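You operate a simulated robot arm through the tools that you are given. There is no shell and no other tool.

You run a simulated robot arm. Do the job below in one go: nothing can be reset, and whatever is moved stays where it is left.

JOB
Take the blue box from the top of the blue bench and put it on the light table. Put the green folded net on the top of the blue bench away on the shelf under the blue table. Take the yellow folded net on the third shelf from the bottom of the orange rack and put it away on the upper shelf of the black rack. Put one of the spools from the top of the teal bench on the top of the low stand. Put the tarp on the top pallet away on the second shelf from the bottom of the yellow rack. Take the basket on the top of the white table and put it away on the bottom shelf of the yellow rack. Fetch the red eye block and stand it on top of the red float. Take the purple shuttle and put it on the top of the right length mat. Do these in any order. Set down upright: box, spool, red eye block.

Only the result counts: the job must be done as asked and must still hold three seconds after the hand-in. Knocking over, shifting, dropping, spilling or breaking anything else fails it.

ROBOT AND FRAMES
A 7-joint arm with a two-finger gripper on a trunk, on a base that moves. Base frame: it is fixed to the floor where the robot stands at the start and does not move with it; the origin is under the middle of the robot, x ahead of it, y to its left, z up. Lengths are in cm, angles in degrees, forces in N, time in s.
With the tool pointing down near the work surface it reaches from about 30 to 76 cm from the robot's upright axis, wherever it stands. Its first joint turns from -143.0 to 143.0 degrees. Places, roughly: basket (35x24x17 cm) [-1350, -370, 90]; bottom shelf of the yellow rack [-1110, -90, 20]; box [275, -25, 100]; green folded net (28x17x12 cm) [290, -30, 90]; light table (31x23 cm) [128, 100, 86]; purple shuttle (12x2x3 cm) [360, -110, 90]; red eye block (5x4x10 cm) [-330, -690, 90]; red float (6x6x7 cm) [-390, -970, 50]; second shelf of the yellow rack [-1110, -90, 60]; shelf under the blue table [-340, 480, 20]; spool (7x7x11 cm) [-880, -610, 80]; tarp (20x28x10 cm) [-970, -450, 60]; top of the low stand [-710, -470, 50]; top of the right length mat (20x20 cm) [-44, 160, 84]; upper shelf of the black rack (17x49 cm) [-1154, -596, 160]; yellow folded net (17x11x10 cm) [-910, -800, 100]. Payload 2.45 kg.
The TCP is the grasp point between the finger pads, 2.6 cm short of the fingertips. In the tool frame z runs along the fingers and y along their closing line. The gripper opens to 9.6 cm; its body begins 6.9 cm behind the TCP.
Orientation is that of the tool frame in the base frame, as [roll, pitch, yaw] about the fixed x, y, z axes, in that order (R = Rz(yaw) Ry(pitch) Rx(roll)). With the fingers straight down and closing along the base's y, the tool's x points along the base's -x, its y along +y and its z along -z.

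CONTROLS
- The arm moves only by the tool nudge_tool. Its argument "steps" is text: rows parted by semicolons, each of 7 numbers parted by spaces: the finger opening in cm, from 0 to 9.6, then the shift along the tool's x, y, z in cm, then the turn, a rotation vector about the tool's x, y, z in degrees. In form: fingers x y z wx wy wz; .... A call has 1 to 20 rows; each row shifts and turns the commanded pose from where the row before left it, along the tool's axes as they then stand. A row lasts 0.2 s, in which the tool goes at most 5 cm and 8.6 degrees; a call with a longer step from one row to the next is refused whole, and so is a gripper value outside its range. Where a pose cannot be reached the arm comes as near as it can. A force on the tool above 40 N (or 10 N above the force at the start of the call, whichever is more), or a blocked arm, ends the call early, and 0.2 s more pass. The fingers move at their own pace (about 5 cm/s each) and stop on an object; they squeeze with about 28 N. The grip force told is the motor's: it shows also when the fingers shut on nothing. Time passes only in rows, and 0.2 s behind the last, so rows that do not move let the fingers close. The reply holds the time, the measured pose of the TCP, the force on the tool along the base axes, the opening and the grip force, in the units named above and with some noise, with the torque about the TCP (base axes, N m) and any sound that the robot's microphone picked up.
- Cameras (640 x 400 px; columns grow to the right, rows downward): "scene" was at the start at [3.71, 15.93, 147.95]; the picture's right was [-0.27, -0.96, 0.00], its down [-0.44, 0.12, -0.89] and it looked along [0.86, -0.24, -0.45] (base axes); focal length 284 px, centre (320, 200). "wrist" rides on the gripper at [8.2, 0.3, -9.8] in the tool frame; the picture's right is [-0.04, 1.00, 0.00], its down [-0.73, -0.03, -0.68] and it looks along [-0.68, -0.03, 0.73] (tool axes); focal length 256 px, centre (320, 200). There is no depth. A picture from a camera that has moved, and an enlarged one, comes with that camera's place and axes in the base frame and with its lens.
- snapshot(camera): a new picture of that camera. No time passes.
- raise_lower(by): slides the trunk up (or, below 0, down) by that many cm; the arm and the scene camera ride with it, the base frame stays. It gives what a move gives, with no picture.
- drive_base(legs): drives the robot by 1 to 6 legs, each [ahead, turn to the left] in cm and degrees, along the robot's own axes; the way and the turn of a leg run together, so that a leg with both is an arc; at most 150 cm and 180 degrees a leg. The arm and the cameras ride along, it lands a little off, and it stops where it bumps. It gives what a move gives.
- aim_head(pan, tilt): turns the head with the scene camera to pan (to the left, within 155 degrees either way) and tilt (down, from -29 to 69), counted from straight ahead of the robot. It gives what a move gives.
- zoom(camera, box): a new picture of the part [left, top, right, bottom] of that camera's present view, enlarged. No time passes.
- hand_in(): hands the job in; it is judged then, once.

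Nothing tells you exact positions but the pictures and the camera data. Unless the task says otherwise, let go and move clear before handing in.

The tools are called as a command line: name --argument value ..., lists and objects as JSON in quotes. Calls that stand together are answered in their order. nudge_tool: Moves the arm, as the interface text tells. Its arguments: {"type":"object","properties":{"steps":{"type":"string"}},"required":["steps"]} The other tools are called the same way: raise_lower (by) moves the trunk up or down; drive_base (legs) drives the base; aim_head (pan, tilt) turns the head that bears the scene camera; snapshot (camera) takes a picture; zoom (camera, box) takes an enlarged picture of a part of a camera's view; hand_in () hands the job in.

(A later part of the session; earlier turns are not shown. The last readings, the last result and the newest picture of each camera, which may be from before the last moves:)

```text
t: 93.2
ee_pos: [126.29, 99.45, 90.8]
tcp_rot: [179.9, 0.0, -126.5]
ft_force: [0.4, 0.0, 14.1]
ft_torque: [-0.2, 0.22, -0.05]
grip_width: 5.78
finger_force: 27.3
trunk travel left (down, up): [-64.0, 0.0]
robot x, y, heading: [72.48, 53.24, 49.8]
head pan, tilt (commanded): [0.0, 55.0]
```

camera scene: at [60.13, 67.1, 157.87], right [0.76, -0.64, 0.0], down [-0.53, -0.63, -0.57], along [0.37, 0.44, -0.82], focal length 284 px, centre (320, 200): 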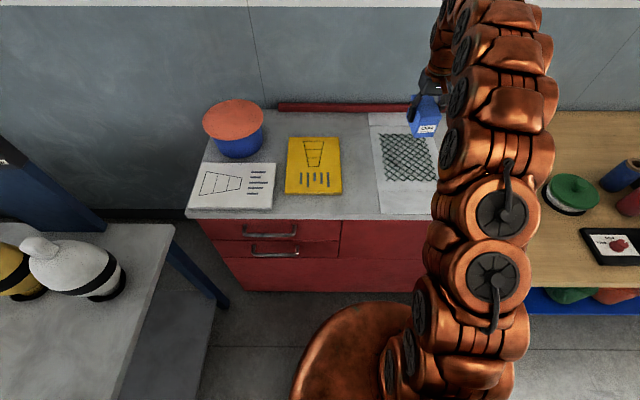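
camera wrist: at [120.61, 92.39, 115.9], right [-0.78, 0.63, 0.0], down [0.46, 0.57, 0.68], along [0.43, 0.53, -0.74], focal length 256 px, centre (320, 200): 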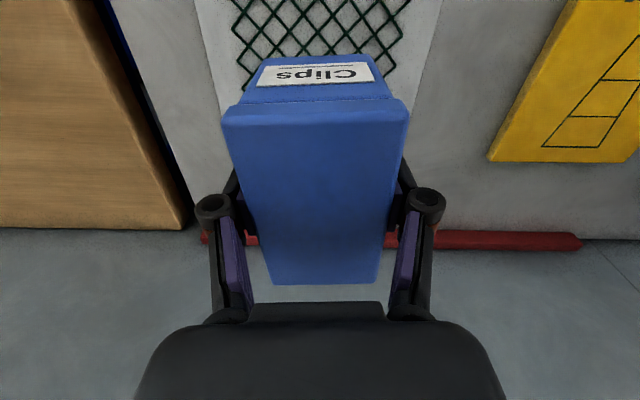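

Contact felt at z 90.8. I'll ease off slightly, open the fingers, and rise.

nudge_tool --steps "4 0 0 -0.15 0 0 0; 7.5 0 0 0 0 0 0; 8 0 0 0 0 0 0; 8 0 0 0 0 0 0; 8 0 0 -1 0 0 0; 8 0 0 -3 0 0 0; 8 0 0 -4 0 0 0; 8 0 0 -4 0 0 0; 8 0 0 -4 0 0 0; 8 0 0 0 0 0 0"

snapshot --camera "wrist"

snapshot --camera "scene"

```text
t: 95.3
ee_pos: [126.39, 99.35, 106.75]
tcp_rot: [-180.0, -0.1, -126.6]
ft_force: [0.0, 0.7, -0.1]
ft_torque: [0.02, 0.01, 0.02]
grip_width: 8.0
finger_force: 0.1
trunk travel left (down, up): [-64.0, 0.0]
robot x, y, heading: [72.77, 53.32, 49.7]
head pan, tilt (commanded): [0.0, 55.0]
```

```text
taken
camera wrist: at [121.29, 93.11, 116.59], right [-0.78, 0.63, 0.0], down [0.46, 0.57, 0.68], along [0.43, 0.53, -0.73], focal length 256 px, centre (320, 200)
```

wrist: 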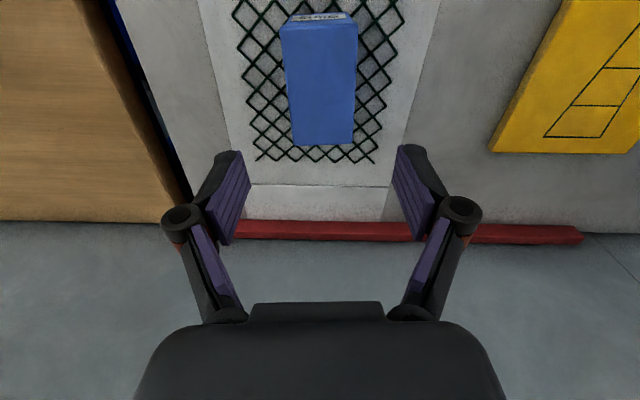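

```text
taken
camera scene: at [60.1, 67.07, 157.87], right [0.76, -0.64, 0.0], down [-0.53, -0.63, -0.57], along [0.37, 0.44, -0.82], focal length 284 px, centre (320, 200)
```

scene: 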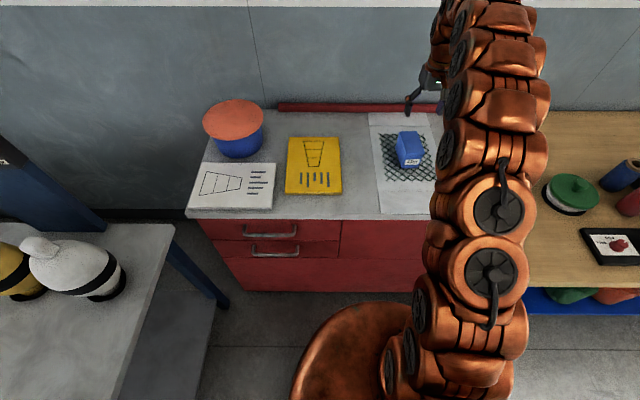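

The blue box now stands on the light table. Next is the purple shuttle: I'll retract the arm, back out and drive along to the wooden cabinet.

nudge_tool --steps "8 0 0 -4 0 0 0; 8 0 0 -4 0 0 0; 9.6 4 2.5 0 0 0 0; 9.6 4 2.5 0 0 0 0; 9.6 4 2.5 0 0 0 0; 9.6 4 2.5 0 0 0 0; 9.6 3 2.5 0 0 0 4; 9.6 0 0 0 0 0 0"

drive_base --legs '[[-95, 0], [0, -89.2], [150, 0], [150, 0], [28, 0], [0, 90]]'

aim_head --pan 0 --tilt 35

snapshot --camera "scene"

```text
t: 97.2
ee_pos: [105.03, 91.59, 114.85]
tcp_rot: [179.9, -0.1, -130.6]
ft_force: [0.3, 0.7, 0.2]
ft_torque: [-0.01, 0.02, 0.01]
grip_width: 9.62
finger_force: 0.0
trunk travel left (down, up): [-64.0, 0.0]
robot x, y, heading: [72.8, 53.72, 49.9]
head pan, tilt (commanded): [0.0, 55.0]
```

```text
t: 125.3
ee_pos: [300.12, -182.45, 114.88]
tcp_rot: [-180.0, 0.0, -128.1]
ft_force: [0.1, 0.1, 0.7]
ft_torque: [-0.01, -0.01, 0.0]
grip_width: 9.62
finger_force: 0.1
trunk travel left (down, up): [-64.0, 0.0]
robot x, y, heading: [269.31, -221.88, 52.3]
head pan, tilt (commanded): [0.0, 55.0]
```

```text
t: 126.2
ee_pos: [300.01, -182.42, 114.84]
tcp_rot: [180.0, 0.0, -128.1]
ft_force: [0.4, -0.4, 0.1]
ft_torque: [0.01, 0.0, 0.01]
grip_width: 9.58
finger_force: 0.0
trunk travel left (down, up): [-64.0, 0.0]
robot x, y, heading: [269.56, -222.06, 52.4]
head pan, tilt (commanded): [0.0, 35.0]
```

```text
taken
camera scene: at [257.19, -207.52, 160.69], right [0.79, -0.61, 0.0], down [-0.35, -0.45, -0.82], along [0.5, 0.65, -0.57], focal length 284 px, centre (320, 200)
```

scene: 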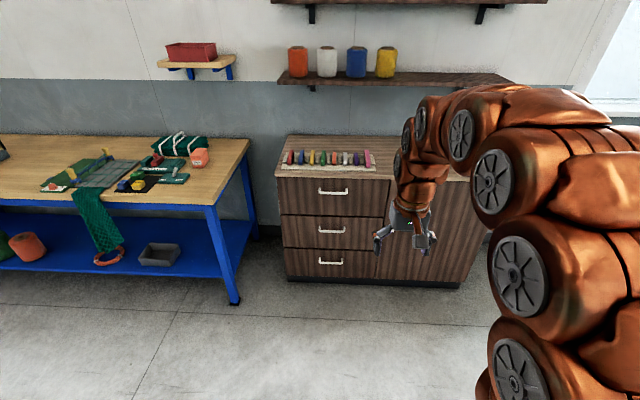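

The shuttles are lined up near the cabinet's front-left. I'll zoom in to find the purple one's exact position.

zoom --camera "scene" --box '[265, 125, 425, 225]'

drive_base --legs '[[70, 0]]'

aim_head --pan 0 --tilt 55

snapshot --camera "scene"

snapshot --camera "wrist"

```text
4.00 times, centred on (345, 175) of scene
camera zoom: at [257.19, -207.52, 160.69], right [0.79, -0.61, 0.0], down [-0.35, -0.45, -0.82], along [0.5, 0.65, -0.57], focal length 1134 px, centre (220, 300)
```

zoom: 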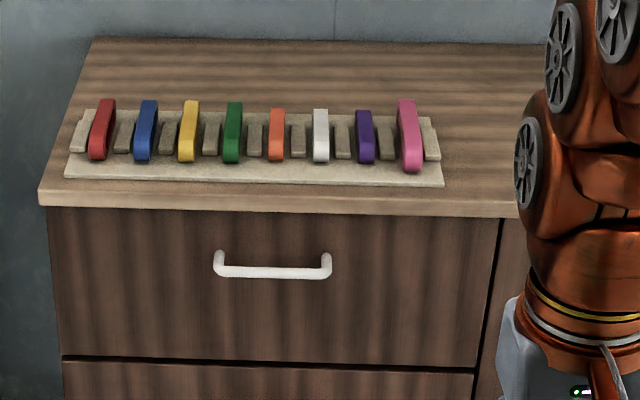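

```text
t: 130.0
ee_pos: [343.58, -126.91, 114.92]
tcp_rot: [180.0, 0.0, -128.5]
ft_force: [0.3, 0.6, 0.5]
ft_torque: [0.04, -0.01, -0.01]
grip_width: 9.64
finger_force: 0.0
trunk travel left (down, up): [-64.0, 0.0]
robot x, y, heading: [312.45, -166.29, 52.0]
head pan, tilt (commanded): [0.0, 35.0]
```

```text
t: 130.9
ee_pos: [343.59, -126.68, 114.83]
tcp_rot: [180.0, 0.0, -128.4]
ft_force: [0.2, 0.4, 0.4]
ft_torque: [-0.02, -0.02, -0.05]
grip_width: 9.61
finger_force: 0.0
trunk travel left (down, up): [-64.0, 0.0]
robot x, y, heading: [312.7, -165.9, 52.0]
head pan, tilt (commanded): [0.0, 55.0]
```

```text
taken
camera scene: at [299.58, -152.94, 157.87], right [0.79, -0.62, 0.0], down [-0.5, -0.65, -0.57], along [0.35, 0.45, -0.82], focal length 284 px, centre (320, 200)
```

scene: 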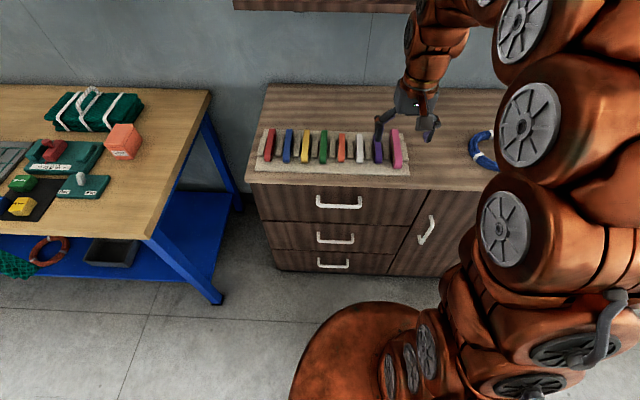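

```text
taken
camera wrist: at [338.29, -132.9, 124.57], right [-0.76, 0.65, 0.0], down [0.48, 0.56, 0.68], along [0.44, 0.51, -0.73], focal length 256 px, centre (320, 200)
```

wrist: 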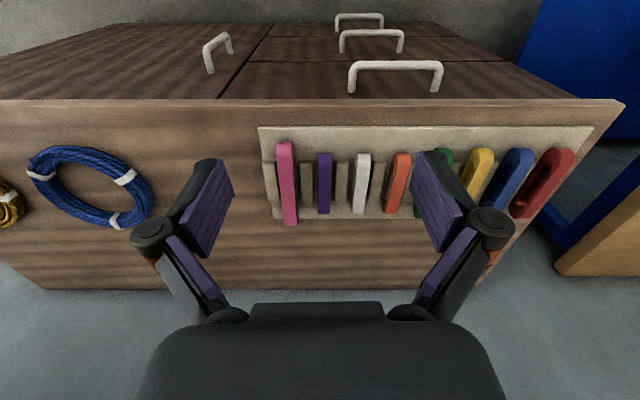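

The purple shuttle is almost straight ahead of the gripper at about (356, -111). I'll zoom in to see the separators beside it.

zoom --camera "wrist" --box '[250, 130, 410, 230]'

zoom --camera "scene" --box '[330, 110, 430, 172]'

```text
4.00 times, centred on (330, 180) of wrist
camera zoom: at [338.29, -132.9, 124.57], right [-0.76, 0.65, 0.0], down [0.48, 0.56, 0.68], along [0.44, 0.51, -0.73], focal length 1024 px, centre (280, 280)
```

zoom: 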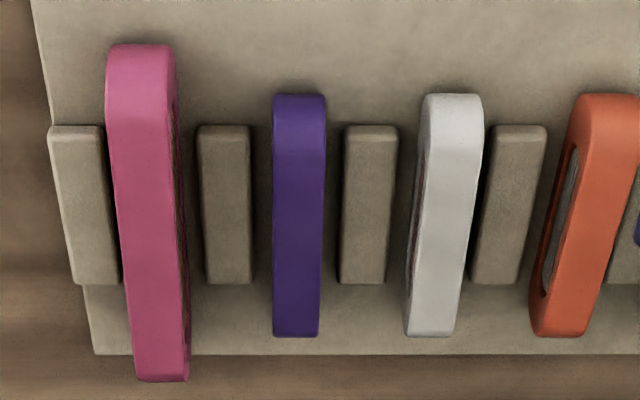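

```text
6.40 times, centred on (380, 141) of scene
camera zoom: at [299.58, -152.94, 157.87], right [0.79, -0.62, 0.0], down [-0.5, -0.65, -0.57], along [0.35, 0.45, -0.82], focal length 1815 px, centre (-64, 578)
```

zoom: 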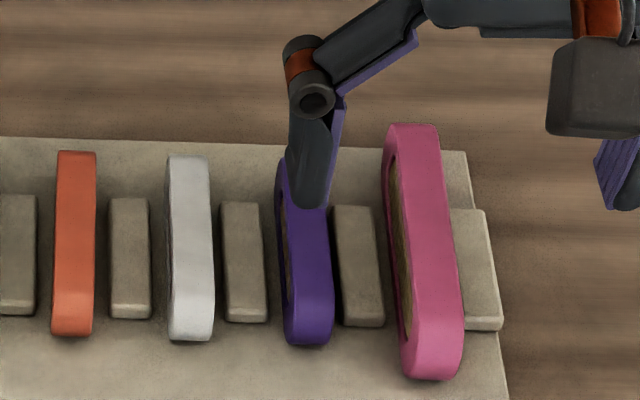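

The shuttle is 2 cm wide with low separators on each side. I'll bring the gripper above it with a narrow opening and look.

nudge_tool --steps "3.5 -3.98 0 1 0 0 0; 3.5 -3.98 0 2 0 0 0; 3.5 -3.98 0 3 0 0 0; 3.5 -3.98 0 3 0 0 0; 3.5 -3.98 0 3 0 0 0; 3.5 0 0 0 0 0 0; 3.5 0 0 0 0 0 0"

snapshot --camera "wrist"

```text
t: 132.5
ee_pos: [356.03, -111.19, 102.77]
tcp_rot: [-180.0, 0.0, -128.4]
ft_force: [0.3, -0.5, 0.0]
ft_torque: [0.02, -0.02, -0.01]
grip_width: 3.5
finger_force: 0.1
trunk travel left (down, up): [-64.0, 0.0]
robot x, y, heading: [312.92, -166.33, 51.7]
head pan, tilt (commanded): [0.0, 55.0]
```

```text
taken
camera wrist: at [350.71, -117.28, 112.57], right [-0.76, 0.65, 0.0], down [0.48, 0.56, 0.68], along [0.44, 0.51, -0.73], focal length 256 px, centre (320, 200)
```

wrist: 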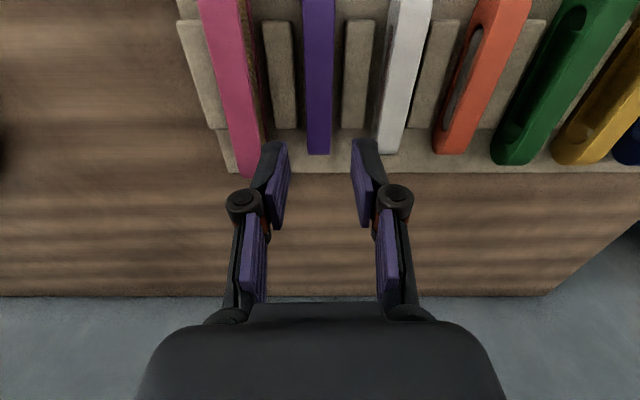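

Aligned over the purple shuttle. Descending to just above it and looking again.

nudge_tool --steps "3.5 0 0 3 0 0 0; 3.5 0 0 3 0 0 0; 3.5 0 0 2 0 0 0; 3.5 0 0 0 0 0 0"

snapshot --camera "wrist"

zoom --camera "scene" --box '[330, 100, 450, 175]'

```text
t: 133.5
ee_pos: [355.86, -111.34, 94.67]
tcp_rot: [-179.9, 0.0, -128.5]
ft_force: [-0.5, -0.6, 0.5]
ft_torque: [0.04, 0.0, 0.0]
grip_width: 3.49
finger_force: 0.2
trunk travel left (down, up): [-64.0, 0.0]
robot x, y, heading: [312.85, -166.1, 52.1]
head pan, tilt (commanded): [0.0, 55.0]
```

```text
taken
camera wrist: at [350.71, -117.32, 104.51], right [-0.76, 0.65, 0.0], down [0.48, 0.56, 0.68], along [0.44, 0.51, -0.73], focal length 256 px, centre (320, 200)
```

wrist: 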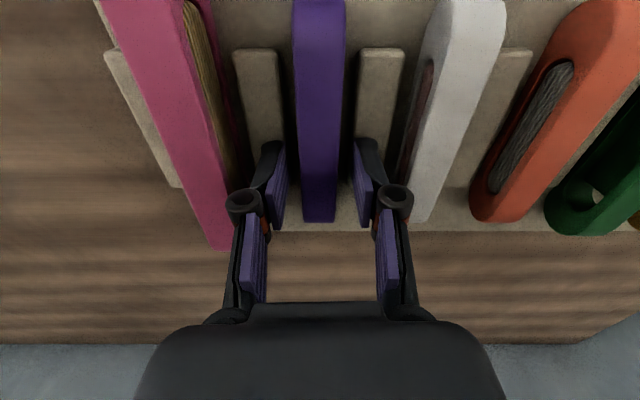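

```text
5.33 times, centred on (390, 138) of scene
camera zoom: at [299.59, -152.93, 157.87], right [0.79, -0.62, 0.0], down [-0.5, -0.65, -0.57], along [0.35, 0.45, -0.82], focal length 1512 px, centre (-53, 533)
```

zoom: 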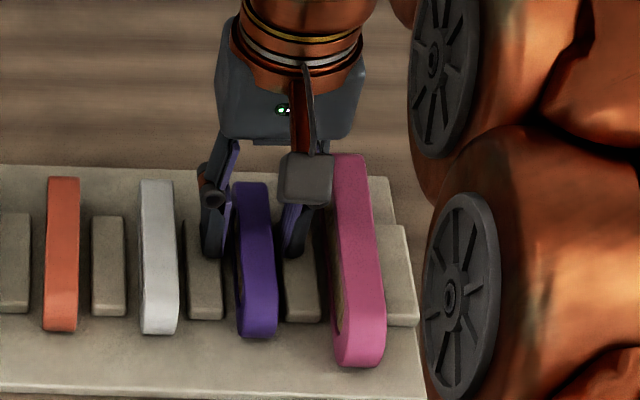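

The pads straddle the shuttle; its top is near z 93 with separators about 2 cm lower. I'll ease down in small steps while watching the force.

nudge_tool --steps "3.5 0 0 0.4 0 0 0; 3.5 0 0 0 0 0 0"

nudge_tool --steps "3.5 0 0 0.4 0 0 0; 3.5 0 0 0 0 0 0"

snapshot --camera "wrist"

```text
t: 134.1
ee_pos: [356.03, -111.23, 94.5]
tcp_rot: [-180.0, -0.1, -128.4]
ft_force: [1.0, 0.7, 3.3]
ft_torque: [0.04, 0.01, 0.01]
grip_width: 3.5
finger_force: 0.0
trunk travel left (down, up): [-64.0, 0.0]
robot x, y, heading: [312.62, -165.52, 51.9]
head pan, tilt (commanded): [0.0, 55.0]
```

```text
t: 134.7
ee_pos: [355.94, -111.27, 94.31]
tcp_rot: [180.0, 0.3, -128.4]
ft_force: [0.1, -2.0, 36.5]
ft_torque: [-0.16, 0.08, 0.01]
grip_width: 3.88
finger_force: 5.0
trunk travel left (down, up): [-64.0, 0.0]
robot x, y, heading: [312.91, -165.93, 52.3]
head pan, tilt (commanded): [0.0, 55.0]
```

```text
taken
camera wrist: at [350.64, -117.4, 104.04], right [-0.76, 0.65, 0.0], down [0.48, 0.55, 0.68], along [0.45, 0.52, -0.73], focal length 256 px, centre (320, 200)
```

wrist: 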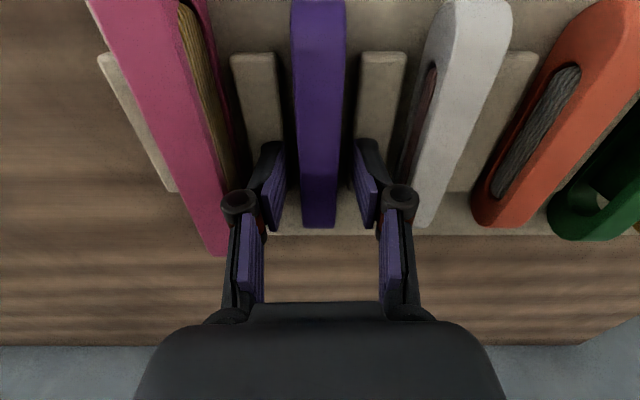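

The fingertips touched the separators at z 94.3. I'll back off a little and close on the shuttle.

nudge_tool --steps "3.5 0 0 -0.5 0 0 0; 3.5 0 0 0 0 0 0; 2 0 0 0 0 0 0; 1 0 0 0 0 0 0; 1 0 0 0 0 0 0; 1 0 0 0 0 0 0"

snapshot --camera "wrist"

```text
t: 136.1
ee_pos: [355.88, -111.24, 94.52]
tcp_rot: [-180.0, -0.2, -128.4]
ft_force: [-0.2, -0.8, 0.2]
ft_torque: [-0.01, 0.02, 0.02]
grip_width: 1.88
finger_force: 28.1
trunk travel left (down, up): [-64.0, 0.0]
robot x, y, heading: [312.76, -165.88, 51.6]
head pan, tilt (commanded): [0.0, 55.0]
```

```text
taken
camera wrist: at [350.67, -117.37, 104.25], right [-0.76, 0.65, 0.0], down [0.48, 0.56, 0.68], along [0.44, 0.51, -0.73], focal length 256 px, centre (320, 200)
```

wrist: 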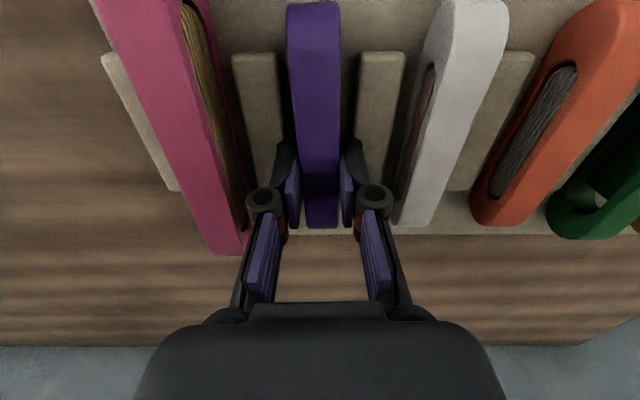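

Gripped at 1.9 cm. Lifting straight up and checking that it comes along.

nudge_tool --steps "1 0 0 -1 0 0 0; 1 0 0 -2 0 0 0; 1 0 0 -3 0 0 0; 1 0 0 -4 0 0 0; 1 0 0 -4 0 0 0; 1 0 0 -4 0 0 0; 1 4 0 -2 0 0 0; 1 4 0 0 0 0 0; 1 4 0 0 0 0 0; 1 4 0 0 0 0 0; 1 4 0 0 0 0 0; 1 0 0 0 0 0 0"

snapshot --camera "wrist"

snapshot --camera "scene"

```text
t: 138.7
ee_pos: [343.47, -127.04, 114.69]
tcp_rot: [-180.0, -0.1, -128.4]
ft_force: [-0.3, -0.6, -0.8]
ft_torque: [0.05, -0.02, -0.01]
grip_width: 1.88
finger_force: 27.8
trunk travel left (down, up): [-64.0, 0.0]
robot x, y, heading: [312.92, -165.89, 52.2]
head pan, tilt (commanded): [0.0, 55.0]
```

```text
taken
camera wrist: at [338.23, -133.05, 124.29], right [-0.76, 0.65, 0.0], down [0.48, 0.56, 0.68], along [0.44, 0.51, -0.73], focal length 256 px, centre (320, 200)
```

wrist: 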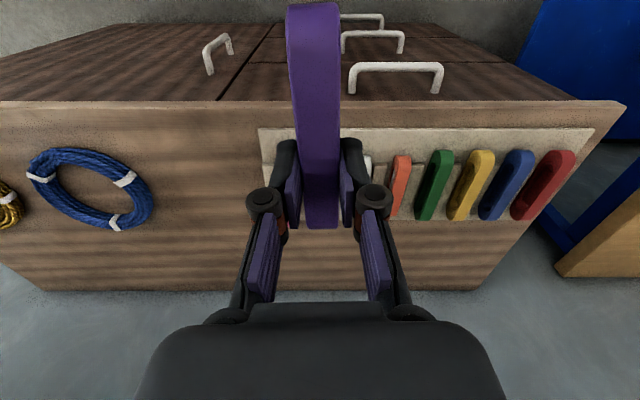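

```text
taken
camera scene: at [299.56, -152.96, 157.87], right [0.79, -0.62, 0.0], down [-0.5, -0.65, -0.57], along [0.35, 0.45, -0.82], focal length 284 px, centre (320, 200)
```

scene: 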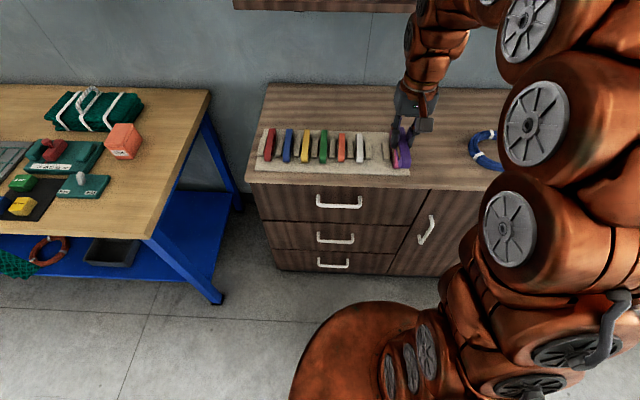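

The purple shuttle is held. I'll back out and drive along the corridor toward the table with the black mats.

drive_base --legs '[[-77, 0], [0, 88.7], [150, 0], [150, 0]]'

aim_head --pan 0 --tilt 20

snapshot --camera "scene"

snapshot --camera "wrist"

```text
t: 160.6
ee_pos: [-6.68, -7.32, 114.61]
tcp_rot: [179.9, 0.1, -39.1]
ft_force: [0.2, -0.1, 0.1]
ft_torque: [0.01, -0.01, -0.01]
grip_width: 1.89
finger_force: 27.7
trunk travel left (down, up): [-64.0, 0.0]
robot x, y, heading: [31.73, -38.92, 141.3]
head pan, tilt (commanded): [0.0, 55.0]
```

```text
t: 161.6
ee_pos: [-6.69, -7.41, 114.52]
tcp_rot: [180.0, 0.0, -39.1]
ft_force: [0.2, 0.1, 0.2]
ft_torque: [-0.02, 0.01, -0.02]
grip_width: 1.88
finger_force: 28.0
trunk travel left (down, up): [-64.0, 0.0]
robot x, y, heading: [31.97, -38.75, 141.3]
head pan, tilt (commanded): [0.0, 20.0]
```

```text
taken
camera scene: at [17.2, -50.02, 163.07], right [0.62, 0.78, 0.0], down [0.27, -0.21, -0.94], along [-0.73, 0.59, -0.34], focal length 284 px, centre (320, 200)
```

scene: 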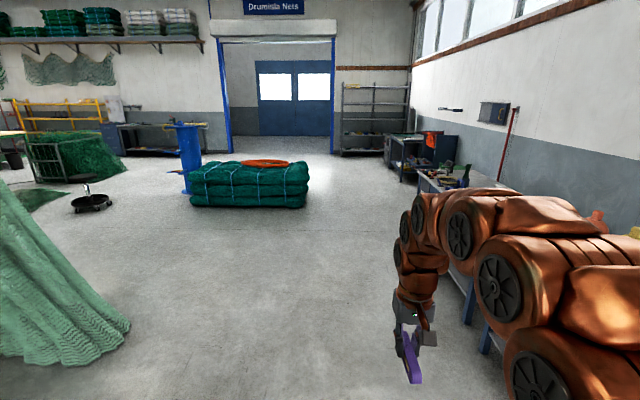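

```text
taken
camera wrist: at [-0.55, -12.69, 124.28], right [-0.66, -0.75, 0.0], down [-0.55, 0.49, 0.68], along [-0.51, 0.45, -0.73], focal length 256 px, centre (320, 200)
```

wrist: 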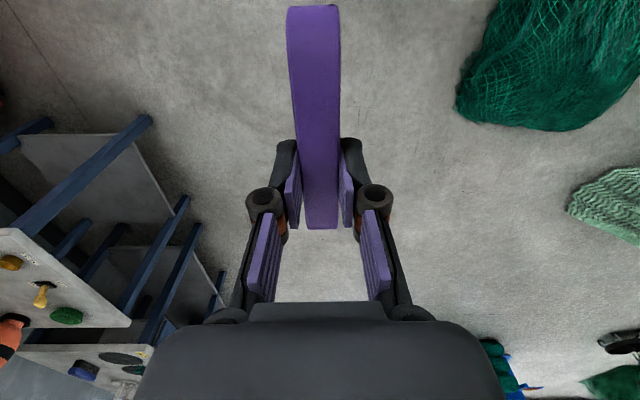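

The way ahead along the corridor is clear. I'll continue to line up with the mats and turn to face that table.

drive_base --legs '[[150, 0], [34, 0], [0, -90.5]]'

aim_head --pan 0 --tilt 35

snapshot --camera "scene"

snapshot --camera "wrist"

```text
t: 174.7
ee_pos: [-80.42, 114.51, 114.43]
tcp_rot: [180.0, 0.0, -129.4]
ft_force: [0.8, 0.4, -0.5]
ft_torque: [-0.01, 0.01, 0.01]
grip_width: 1.89
finger_force: 28.1
trunk travel left (down, up): [-64.0, 0.0]
robot x, y, heading: [-112.13, 75.9, 50.9]
head pan, tilt (commanded): [0.0, 20.0]
```

```text
t: 175.5
ee_pos: [-80.36, 114.63, 114.54]
tcp_rot: [-180.0, 0.1, -129.4]
ft_force: [-0.6, -1.2, -0.7]
ft_torque: [0.02, -0.03, 0.02]
grip_width: 1.88
finger_force: 28.0
trunk travel left (down, up): [-64.0, 0.0]
robot x, y, heading: [-111.96, 76.2, 51.1]
head pan, tilt (commanded): [0.0, 35.0]
```

```text
taken
camera scene: at [-123.84, 90.53, 160.7], right [0.78, -0.63, 0.0], down [-0.36, -0.45, -0.82], along [0.52, 0.64, -0.57], focal length 284 px, centre (320, 200)
```

scene: 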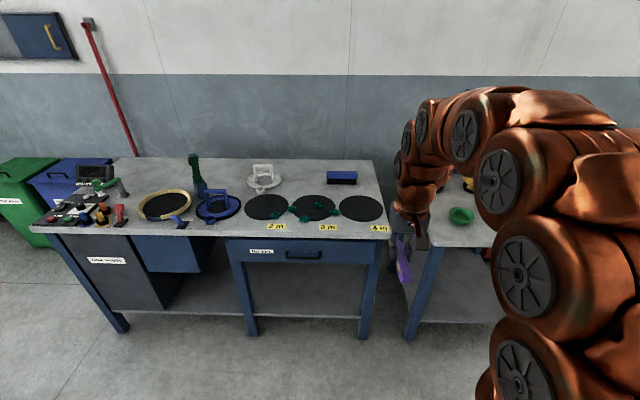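

```text
taken
camera wrist: at [-85.8, 108.5, 124.28], right [-0.75, 0.67, 0.0], down [0.49, 0.55, 0.68], along [0.45, 0.51, -0.73], focal length 256 px, centre (320, 200)
```

wrist: 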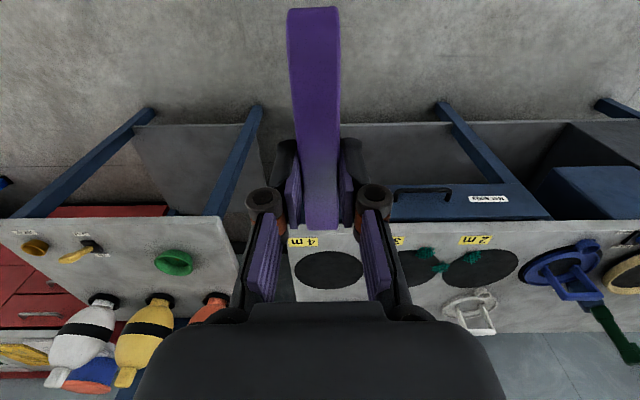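

The right mat (labelled 4 m) is straight ahead at about (-43, 160). I'll move forward and look again.

drive_base --legs '[[52, 0]]'

aim_head --pan 0 --tilt 60

snapshot --camera "scene"

snapshot --camera "wrist"

```text
t: 178.5
ee_pos: [-47.52, 155.18, 114.61]
tcp_rot: [-179.9, 0.0, -129.5]
ft_force: [-0.8, -0.8, 0.4]
ft_torque: [0.02, 0.0, 0.01]
grip_width: 1.9
finger_force: 28.2
trunk travel left (down, up): [-64.0, 0.0]
robot x, y, heading: [-78.97, 116.39, 51.1]
head pan, tilt (commanded): [0.0, 35.0]
```

```text
t: 179.4
ee_pos: [-47.54, 155.04, 114.51]
tcp_rot: [-179.9, -0.1, -129.5]
ft_force: [0.2, 0.1, -0.8]
ft_torque: [-0.01, 0.0, 0.02]
grip_width: 1.89
finger_force: 27.9
trunk travel left (down, up): [-64.0, 0.0]
robot x, y, heading: [-79.11, 116.55, 50.9]
head pan, tilt (commanded): [0.0, 60.0]
```

```text
taken
camera scene: at [-92.29, 129.44, 157.27], right [0.78, -0.63, 0.0], down [-0.55, -0.67, -0.5], along [0.32, 0.39, -0.87], focal length 284 px, centre (320, 200)
```

scene: 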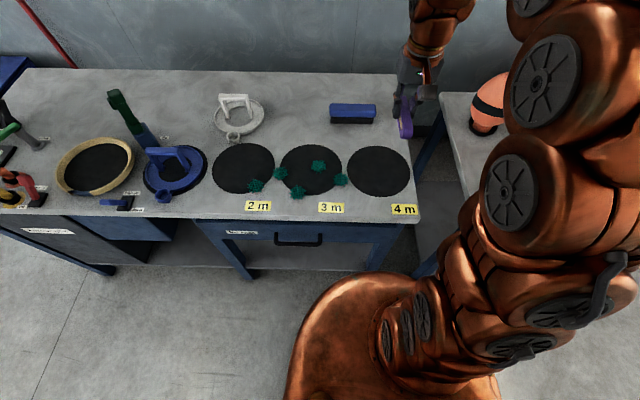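

```text
taken
camera wrist: at [-52.9, 149.07, 124.28], right [-0.75, 0.67, 0.0], down [0.49, 0.55, 0.68], along [0.45, 0.51, -0.73], focal length 256 px, centre (320, 200)
```

wrist: 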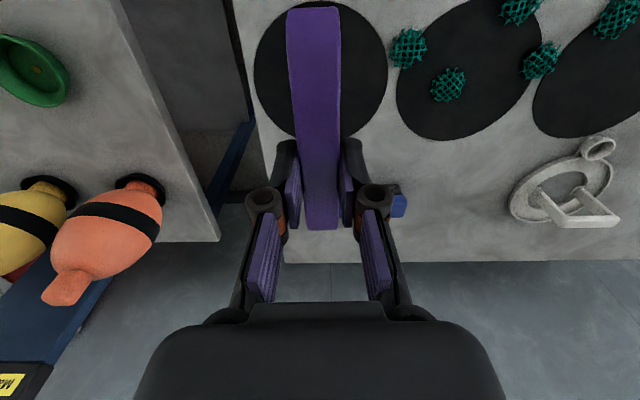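

The mat centre is about 4 cm ahead of the gripper. I'll move over it, descend, and then feel for contact.

nudge_tool --steps "1 -2 0 3 0 0 0; 1 -2 0 4 0 0 0; 1 0 0 4 0 0 0; 1 0 0 4 0 0 0; 1 0 0 4 0 0 0; 1 0 0 3 0 0 0; 1 0 0 0 0 0 0"

snapshot --camera "wrist"

snapshot --camera "scene"

```text
t: 181.0
ee_pos: [-44.91, 158.13, 92.57]
tcp_rot: [-179.9, -0.1, -129.5]
ft_force: [-0.7, 0.0, 0.4]
ft_torque: [-0.03, -0.02, 0.0]
grip_width: 1.87
finger_force: 28.4
trunk travel left (down, up): [-64.0, 0.0]
robot x, y, heading: [-79.66, 116.25, 50.8]
head pan, tilt (commanded): [0.0, 60.0]
```

```text
taken
camera wrist: at [-50.44, 152.1, 102.3], right [-0.75, 0.67, 0.0], down [0.49, 0.55, 0.68], along [0.45, 0.51, -0.73], focal length 256 px, centre (320, 200)
```

wrist: 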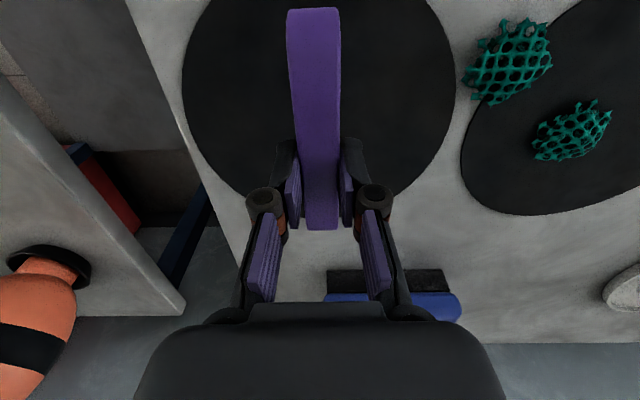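

```text
taken
camera scene: at [-92.29, 129.45, 157.27], right [0.78, -0.63, 0.0], down [-0.55, -0.67, -0.5], along [0.31, 0.39, -0.87], focal length 284 px, centre (320, 200)
```

scene: 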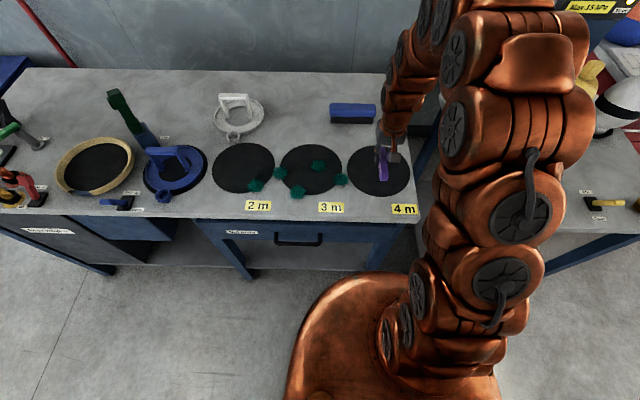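

The shuttle is above the mat centre. I'll lower the last centimetres slowly.

nudge_tool --steps "1 0 0 1.2 0 0 0; 1 0 0 1 0 0 0; 1 0 0 0.5 0 0 0; 1 0 0 0 0 0 0"

nudge_tool --steps "1 0 0 0.4 0 0 0; 1 0 0 0 0 0 0"

nudge_tool --steps "1 0 0 0.4 0 0 0; 1 0 0 0 0 0 0"

```text
t: 182.0
ee_pos: [-45.1, 158.15, 89.76]
tcp_rot: [-179.9, -0.1, -129.5]
ft_force: [0.7, 0.6, -0.8]
ft_torque: [-0.01, 0.03, -0.02]
grip_width: 1.89
finger_force: 27.3
trunk travel left (down, up): [-64.0, 0.0]
robot x, y, heading: [-79.04, 116.62, 51.0]
head pan, tilt (commanded): [0.0, 60.0]
```

```text
t: 182.6
ee_pos: [-45.0, 158.03, 89.5]
tcp_rot: [-179.9, 0.1, -129.5]
ft_force: [-1.1, 0.7, 0.3]
ft_torque: [-0.02, -0.01, 0.04]
grip_width: 1.88
finger_force: 27.8
trunk travel left (down, up): [-64.0, 0.0]
robot x, y, heading: [-79.16, 116.73, 51.4]
head pan, tilt (commanded): [0.0, 60.0]
```

```text
t: 183.2
ee_pos: [-45.04, 158.2, 88.99]
tcp_rot: [-179.9, 0.0, -129.5]
ft_force: [0.8, 0.2, -0.7]
ft_torque: [0.01, 0.04, -0.01]
grip_width: 1.88
finger_force: 27.5
trunk travel left (down, up): [-64.0, 0.0]
robot x, y, heading: [-79.42, 116.14, 51.2]
head pan, tilt (commanded): [0.0, 60.0]
```

nudge_tool --steps "1 0 0 0.3 0 0 0; 1 0 0 0 0 0 0"

nudge_tool --steps "1 0 0 0.3 0 0 0; 1 0 0 0 0 0 0"

nudge_tool --steps "1 0 0 0.3 0 0 0; 1 0 0 0 0 0 0"

```text
t: 183.8
ee_pos: [-44.93, 158.08, 88.74]
tcp_rot: [-179.9, 0.0, -129.5]
ft_force: [-0.1, -0.3, -1.0]
ft_torque: [-0.02, -0.01, -0.01]
grip_width: 1.9
finger_force: 27.5
trunk travel left (down, up): [-64.0, 0.0]
robot x, y, heading: [-78.78, 116.61, 51.0]
head pan, tilt (commanded): [0.0, 60.0]
```

```text
t: 184.4
ee_pos: [-44.92, 158.17, 88.32]
tcp_rot: [-179.9, -0.1, -129.5]
ft_force: [-0.8, -0.5, -0.3]
ft_torque: [0.02, 0.02, 0.0]
grip_width: 1.89
finger_force: 28.2
trunk travel left (down, up): [-64.0, 0.0]
robot x, y, heading: [-78.88, 116.56, 50.9]
head pan, tilt (commanded): [0.0, 60.0]
```

```text
t: 185.0
ee_pos: [-44.98, 158.1, 88.09]
tcp_rot: [180.0, 0.1, -129.5]
ft_force: [-0.6, 0.0, 0.6]
ft_torque: [0.02, 0.04, -0.01]
grip_width: 1.89
finger_force: 27.2
trunk travel left (down, up): [-64.0, 0.0]
robot x, y, heading: [-78.95, 116.36, 50.9]
head pan, tilt (commanded): [0.0, 60.0]
```

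No contact yet at 88.1. I'll check the gap visually.

zoom --camera "scene" --box '[330, 110, 450, 185]'

nudge_tool --steps "1 0 0 0.3 0 0 0; 1 0 0 0 0 0 0"

nudge_tool --steps "1 0 0 0.3 0 0 0; 1 0 0 0 0 0 0"

```text
5.33 times, centred on (390, 148) of scene
camera zoom: at [-92.29, 129.44, 157.26], right [0.78, -0.63, 0.0], down [-0.55, -0.67, -0.5], along [0.32, 0.39, -0.87], focal length 1512 px, centre (-53, 480)
```

zoom: 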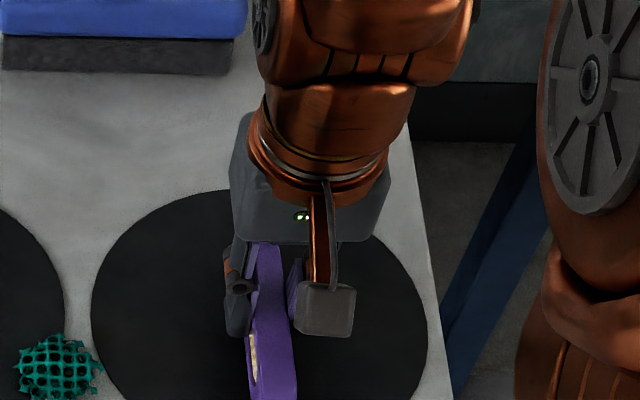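

```text
t: 185.6
ee_pos: [-44.91, 158.12, 87.85]
tcp_rot: [-180.0, 0.0, -129.5]
ft_force: [0.1, 0.3, -0.2]
ft_torque: [-0.01, 0.03, 0.01]
grip_width: 1.92
finger_force: 28.0
trunk travel left (down, up): [-64.0, 0.0]
robot x, y, heading: [-79.49, 116.24, 50.9]
head pan, tilt (commanded): [0.0, 60.0]
```

```text
t: 186.2
ee_pos: [-44.89, 158.19, 87.59]
tcp_rot: [180.0, 0.1, -129.6]
ft_force: [-0.2, 0.7, 18.8]
ft_torque: [-0.12, 0.07, 0.0]
grip_width: 1.89
finger_force: 28.1
trunk travel left (down, up): [-64.0, 0.0]
robot x, y, heading: [-78.91, 116.4, 51.2]
head pan, tilt (commanded): [0.0, 60.0]
```

Contact at z 87.6. I'll relax slightly, release and rise.

nudge_tool --steps "1 0 0 -0.2 0 0 0; 2.5 0 0 0 0 0 0; 4 0 0 0 0 0 0; 4 0 0 0 0 0 0; 4 0 0 -1 0 0 0; 4 0 0 -2 0 0 0; 4 0 0 -4 0 0 0; 4 0 0 -4 0 0 0; 4 0 0 -4 0 0 0; 4 0 0 -4 0 0 0; 4 0 0 0 0 0 0"

snapshot --camera "wrist"

snapshot --camera "scene"

```text
t: 188.6
ee_pos: [-45.04, 158.2, 106.63]
tcp_rot: [-179.9, 0.0, -129.5]
ft_force: [0.6, -0.2, -0.4]
ft_torque: [-0.01, -0.03, 0.03]
grip_width: 4.01
finger_force: 0.0
trunk travel left (down, up): [-64.0, 0.0]
robot x, y, heading: [-78.91, 116.47, 51.3]
head pan, tilt (commanded): [0.0, 60.0]
```

```text
taken
camera wrist: at [-50.38, 152.12, 116.42], right [-0.75, 0.67, 0.0], down [0.49, 0.55, 0.68], along [0.45, 0.51, -0.73], focal length 256 px, centre (320, 200)
```

wrist: 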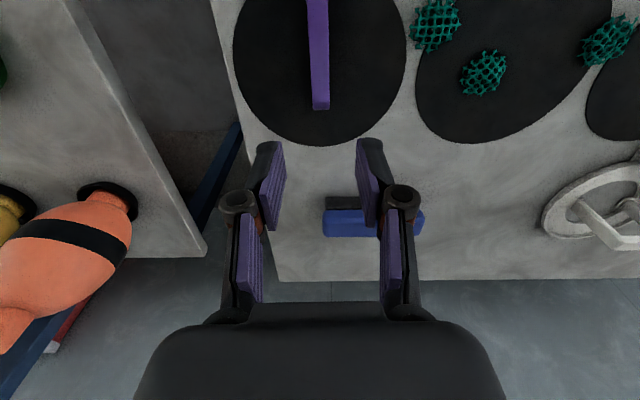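

```text
taken
camera scene: at [-92.3, 129.43, 157.26], right [0.78, -0.63, 0.0], down [-0.55, -0.67, -0.5], along [0.32, 0.39, -0.87], focal length 284 px, centre (320, 200)
```

scene: 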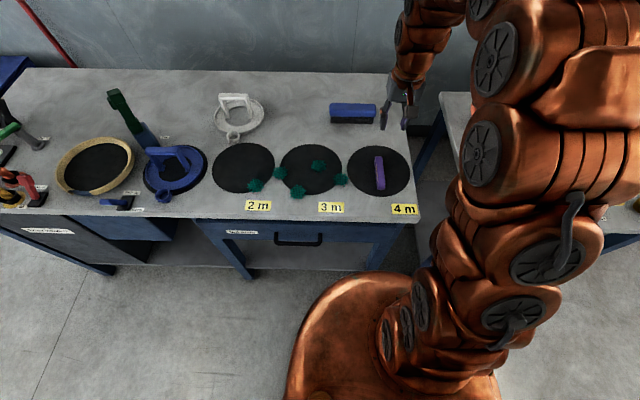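

The purple shuttle rests on the right mat. Before fetching the green net, I'll look at the blue table where it has to go.

aim_head --pan 85 --tilt 20

snapshot --camera "scene"

```text
t: 190.2
ee_pos: [-44.96, 158.19, 106.67]
tcp_rot: [-180.0, 0.0, -129.5]
ft_force: [-0.2, -0.3, -0.5]
ft_torque: [-0.02, -0.01, -0.01]
grip_width: 4.01
finger_force: 0.1
trunk travel left (down, up): [-64.0, 0.0]
robot x, y, heading: [-78.94, 116.5, 51.1]
head pan, tilt (commanded): [85.0, 20.0]
```

```text
taken
camera scene: at [-103.18, 130.74, 163.07], right [0.7, 0.72, 0.0], down [0.25, -0.24, -0.94], along [-0.68, 0.65, -0.34], focal length 284 px, centre (320, 200)
```

scene: 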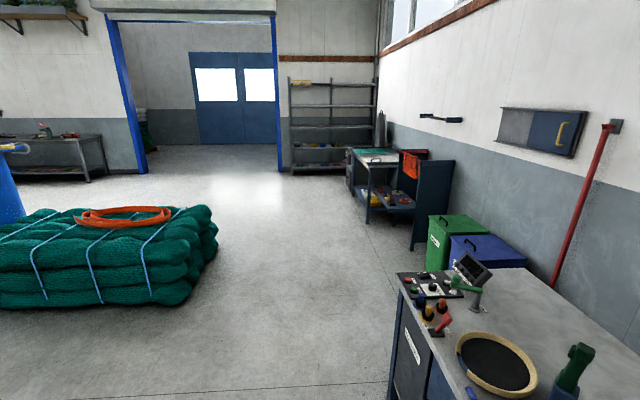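

zoom --camera "scene" --box '[330, 130, 490, 230]'

```text
4.00 times, centred on (410, 180) of scene
camera zoom: at [-103.18, 130.74, 163.07], right [0.7, 0.72, 0.0], down [0.25, -0.24, -0.94], along [-0.68, 0.65, -0.34], focal length 1134 px, centre (-40, 280)
```

zoom: 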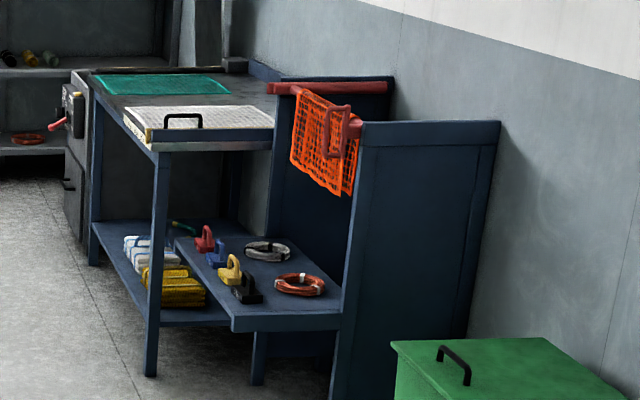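

The blue table has a low shelf with nets on it; I'll approach it later. Now I'll retract, and drive back to the blue bench for the green net.

nudge_tool --steps "9.6 0 0 -4 0 0 0; 9.6 0 0 -4 0 0 0; 9.6 2 0 0 0 0 0; 9.6 2 0 0 0 0 0; 9.6 0 0 0 0 0 0"

drive_base --legs '[[-50, 0], [0, -90.3], [150, 0], [150, 0], [76, 0]]'

drive_base --legs '[[0, 90]]'

aim_head --pan 0 --tilt 35

snapshot --camera "scene"

```text
t: 191.4
ee_pos: [-47.53, 155.03, 114.7]
tcp_rot: [180.0, 0.0, -129.5]
ft_force: [0.6, 0.2, 0.4]
ft_torque: [0.01, 0.02, 0.01]
grip_width: 9.59
finger_force: 0.0
trunk travel left (down, up): [-64.0, 0.0]
robot x, y, heading: [-78.8, 116.86, 51.0]
head pan, tilt (commanded): [85.0, 20.0]
```

```text
t: 215.9
ee_pos: [218.22, -191.47, 114.74]
tcp_rot: [-180.0, 0.0, 140.4]
ft_force: [0.3, 0.1, -0.2]
ft_torque: [0.0, 0.0, 0.0]
grip_width: 9.6
finger_force: 0.3
trunk travel left (down, up): [-64.0, 0.0]
robot x, y, heading: [179.86, -159.96, -39.2]
head pan, tilt (commanded): [85.0, 20.0]
```

```text
t: 220.2
ee_pos: [211.13, -120.99, 114.6]
tcp_rot: [180.0, 0.1, -129.0]
ft_force: [0.7, -0.1, 0.7]
ft_torque: [-0.03, -0.04, -0.01]
grip_width: 9.58
finger_force: 0.0
trunk travel left (down, up): [-64.0, 0.0]
robot x, y, heading: [179.97, -159.52, 51.6]
head pan, tilt (commanded): [85.0, 20.0]
```

```text
t: 221.7
ee_pos: [211.08, -121.0, 114.69]
tcp_rot: [-180.0, 0.1, -129.2]
ft_force: [0.3, -0.6, 0.3]
ft_torque: [-0.04, -0.01, 0.03]
grip_width: 9.6
finger_force: 0.0
trunk travel left (down, up): [-64.0, 0.0]
robot x, y, heading: [180.06, -159.82, 51.3]
head pan, tilt (commanded): [0.0, 35.0]
```

```text
taken
camera scene: at [167.9, -145.28, 160.69], right [0.78, -0.62, 0.0], down [-0.36, -0.45, -0.82], along [0.51, 0.64, -0.57], focal length 284 px, centre (320, 200)
```

scene: 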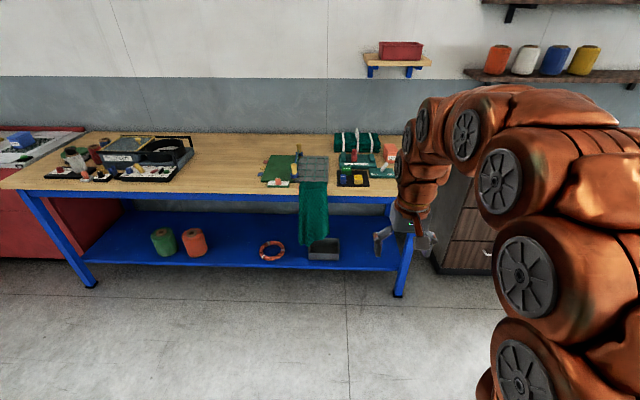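

I'm lined up with the folded net. I'll approach and look down at its handle with the wrist camera.

drive_base --legs '[[76, 0]]'

aim_head --pan 10 --tilt 50

snapshot --camera "scene"

snapshot --camera "wrist"

```text
t: 225.8
ee_pos: [258.23, -62.0, 114.72]
tcp_rot: [180.0, -0.1, -129.0]
ft_force: [0.6, -0.4, 0.7]
ft_torque: [0.01, -0.02, 0.02]
grip_width: 9.55
finger_force: 0.1
trunk travel left (down, up): [-64.0, 0.0]
robot x, y, heading: [226.98, -100.65, 51.2]
head pan, tilt (commanded): [0.0, 35.0]
```

```text
t: 226.6
ee_pos: [258.32, -61.96, 114.74]
tcp_rot: [-179.9, 0.0, -129.2]
ft_force: [1.0, 0.4, -0.2]
ft_torque: [-0.02, 0.02, -0.01]
grip_width: 9.64
finger_force: 0.2
trunk travel left (down, up): [-64.0, 0.0]
robot x, y, heading: [227.15, -101.05, 51.3]
head pan, tilt (commanded): [10.0, 50.0]
```

```text
taken
camera scene: at [213.2, -86.39, 158.53], right [0.88, -0.48, 0.0], down [-0.37, -0.67, -0.64], along [0.31, 0.56, -0.77], focal length 284 px, centre (320, 200)
```

scene: 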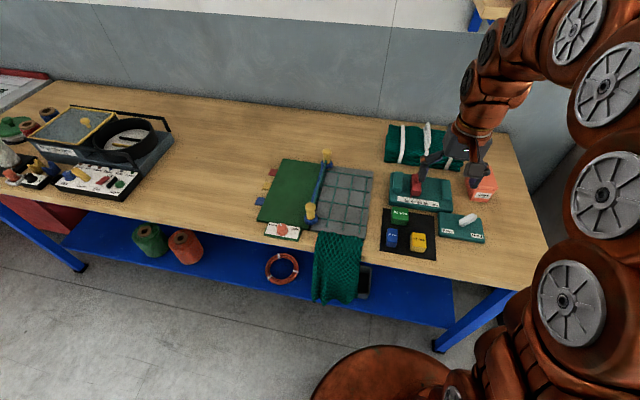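

```text
taken
camera wrist: at [252.92, -68.06, 124.48], right [-0.75, 0.66, 0.0], down [0.49, 0.55, 0.68], along [0.45, 0.51, -0.73], focal length 256 px, centre (320, 200)
```

wrist: 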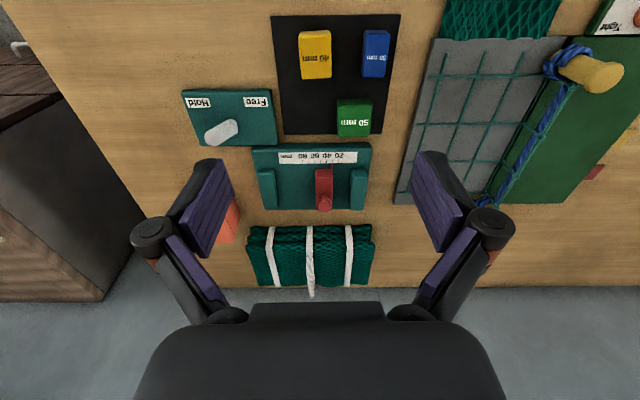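

The net's handle loop runs front to back along its middle. I'll move slightly closer and tilt the tool forward to see the handle from the side.

drive_base --legs '[[7, 0]]'

nudge_tool --steps "9.6 0 0 0 0 -8 0; 9.6 0 0 0 0 -8 0; 9.6 0 0 0 0 -8 0; 9.6 0 0 0 0 -8 0; 9.6 0 0 0 0 -8 0; 9.6 0 0 0 0 0 0"

snapshot --camera "wrist"

```text
t: 227.6
ee_pos: [262.67, -56.5, 114.69]
tcp_rot: [-180.0, 0.0, -129.0]
ft_force: [0.5, 0.0, -0.2]
ft_torque: [0.01, 0.0, -0.02]
grip_width: 9.6
finger_force: 0.1
trunk travel left (down, up): [-64.0, 0.0]
robot x, y, heading: [231.2, -95.27, 51.6]
head pan, tilt (commanded): [10.0, 50.0]
```

```text
t: 229.0
ee_pos: [262.71, -56.42, 114.73]
tcp_rot: [179.9, 40.0, -129.1]
ft_force: [0.0, -0.1, 0.1]
ft_torque: [-0.03, 0.0, 0.05]
grip_width: 9.61
finger_force: 0.0
trunk travel left (down, up): [-64.0, 0.0]
robot x, y, heading: [231.62, -95.31, 51.4]
head pan, tilt (commanded): [10.0, 50.0]
```

```text
taken
camera wrist: at [254.51, -66.0, 116.92], right [-0.76, 0.65, 0.03], down [0.1, 0.08, 0.99], along [0.65, 0.75, -0.13], focal length 256 px, centre (320, 200)
```

wrist: 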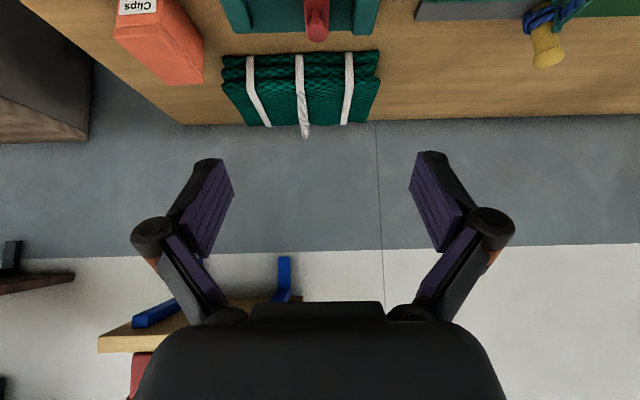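

zoom --camera "wrist" --box '[210, 30, 400, 150]'

zoom --camera "scene" --box '[360, 90, 520, 190]'

```text
3.33 times, centred on (305, 90) of wrist
camera zoom: at [254.51, -66.0, 116.92], right [-0.76, 0.65, 0.03], down [0.1, 0.08, 0.99], along [0.65, 0.75, -0.13], focal length 853 px, centre (370, 567)
```

zoom: 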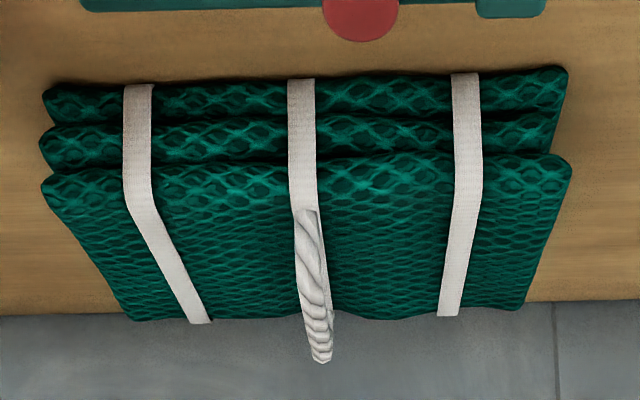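

```text
4.00 times, centred on (440, 140) of scene
camera zoom: at [217.61, -80.87, 158.52], right [0.88, -0.48, 0.0], down [-0.37, -0.67, -0.64], along [0.31, 0.56, -0.77], focal length 1134 px, centre (-160, 440)
```

zoom: 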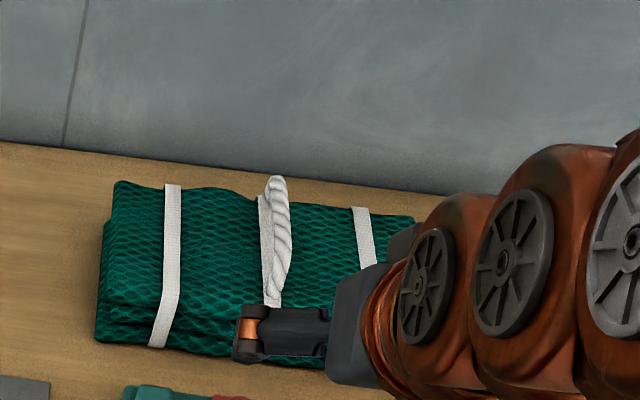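

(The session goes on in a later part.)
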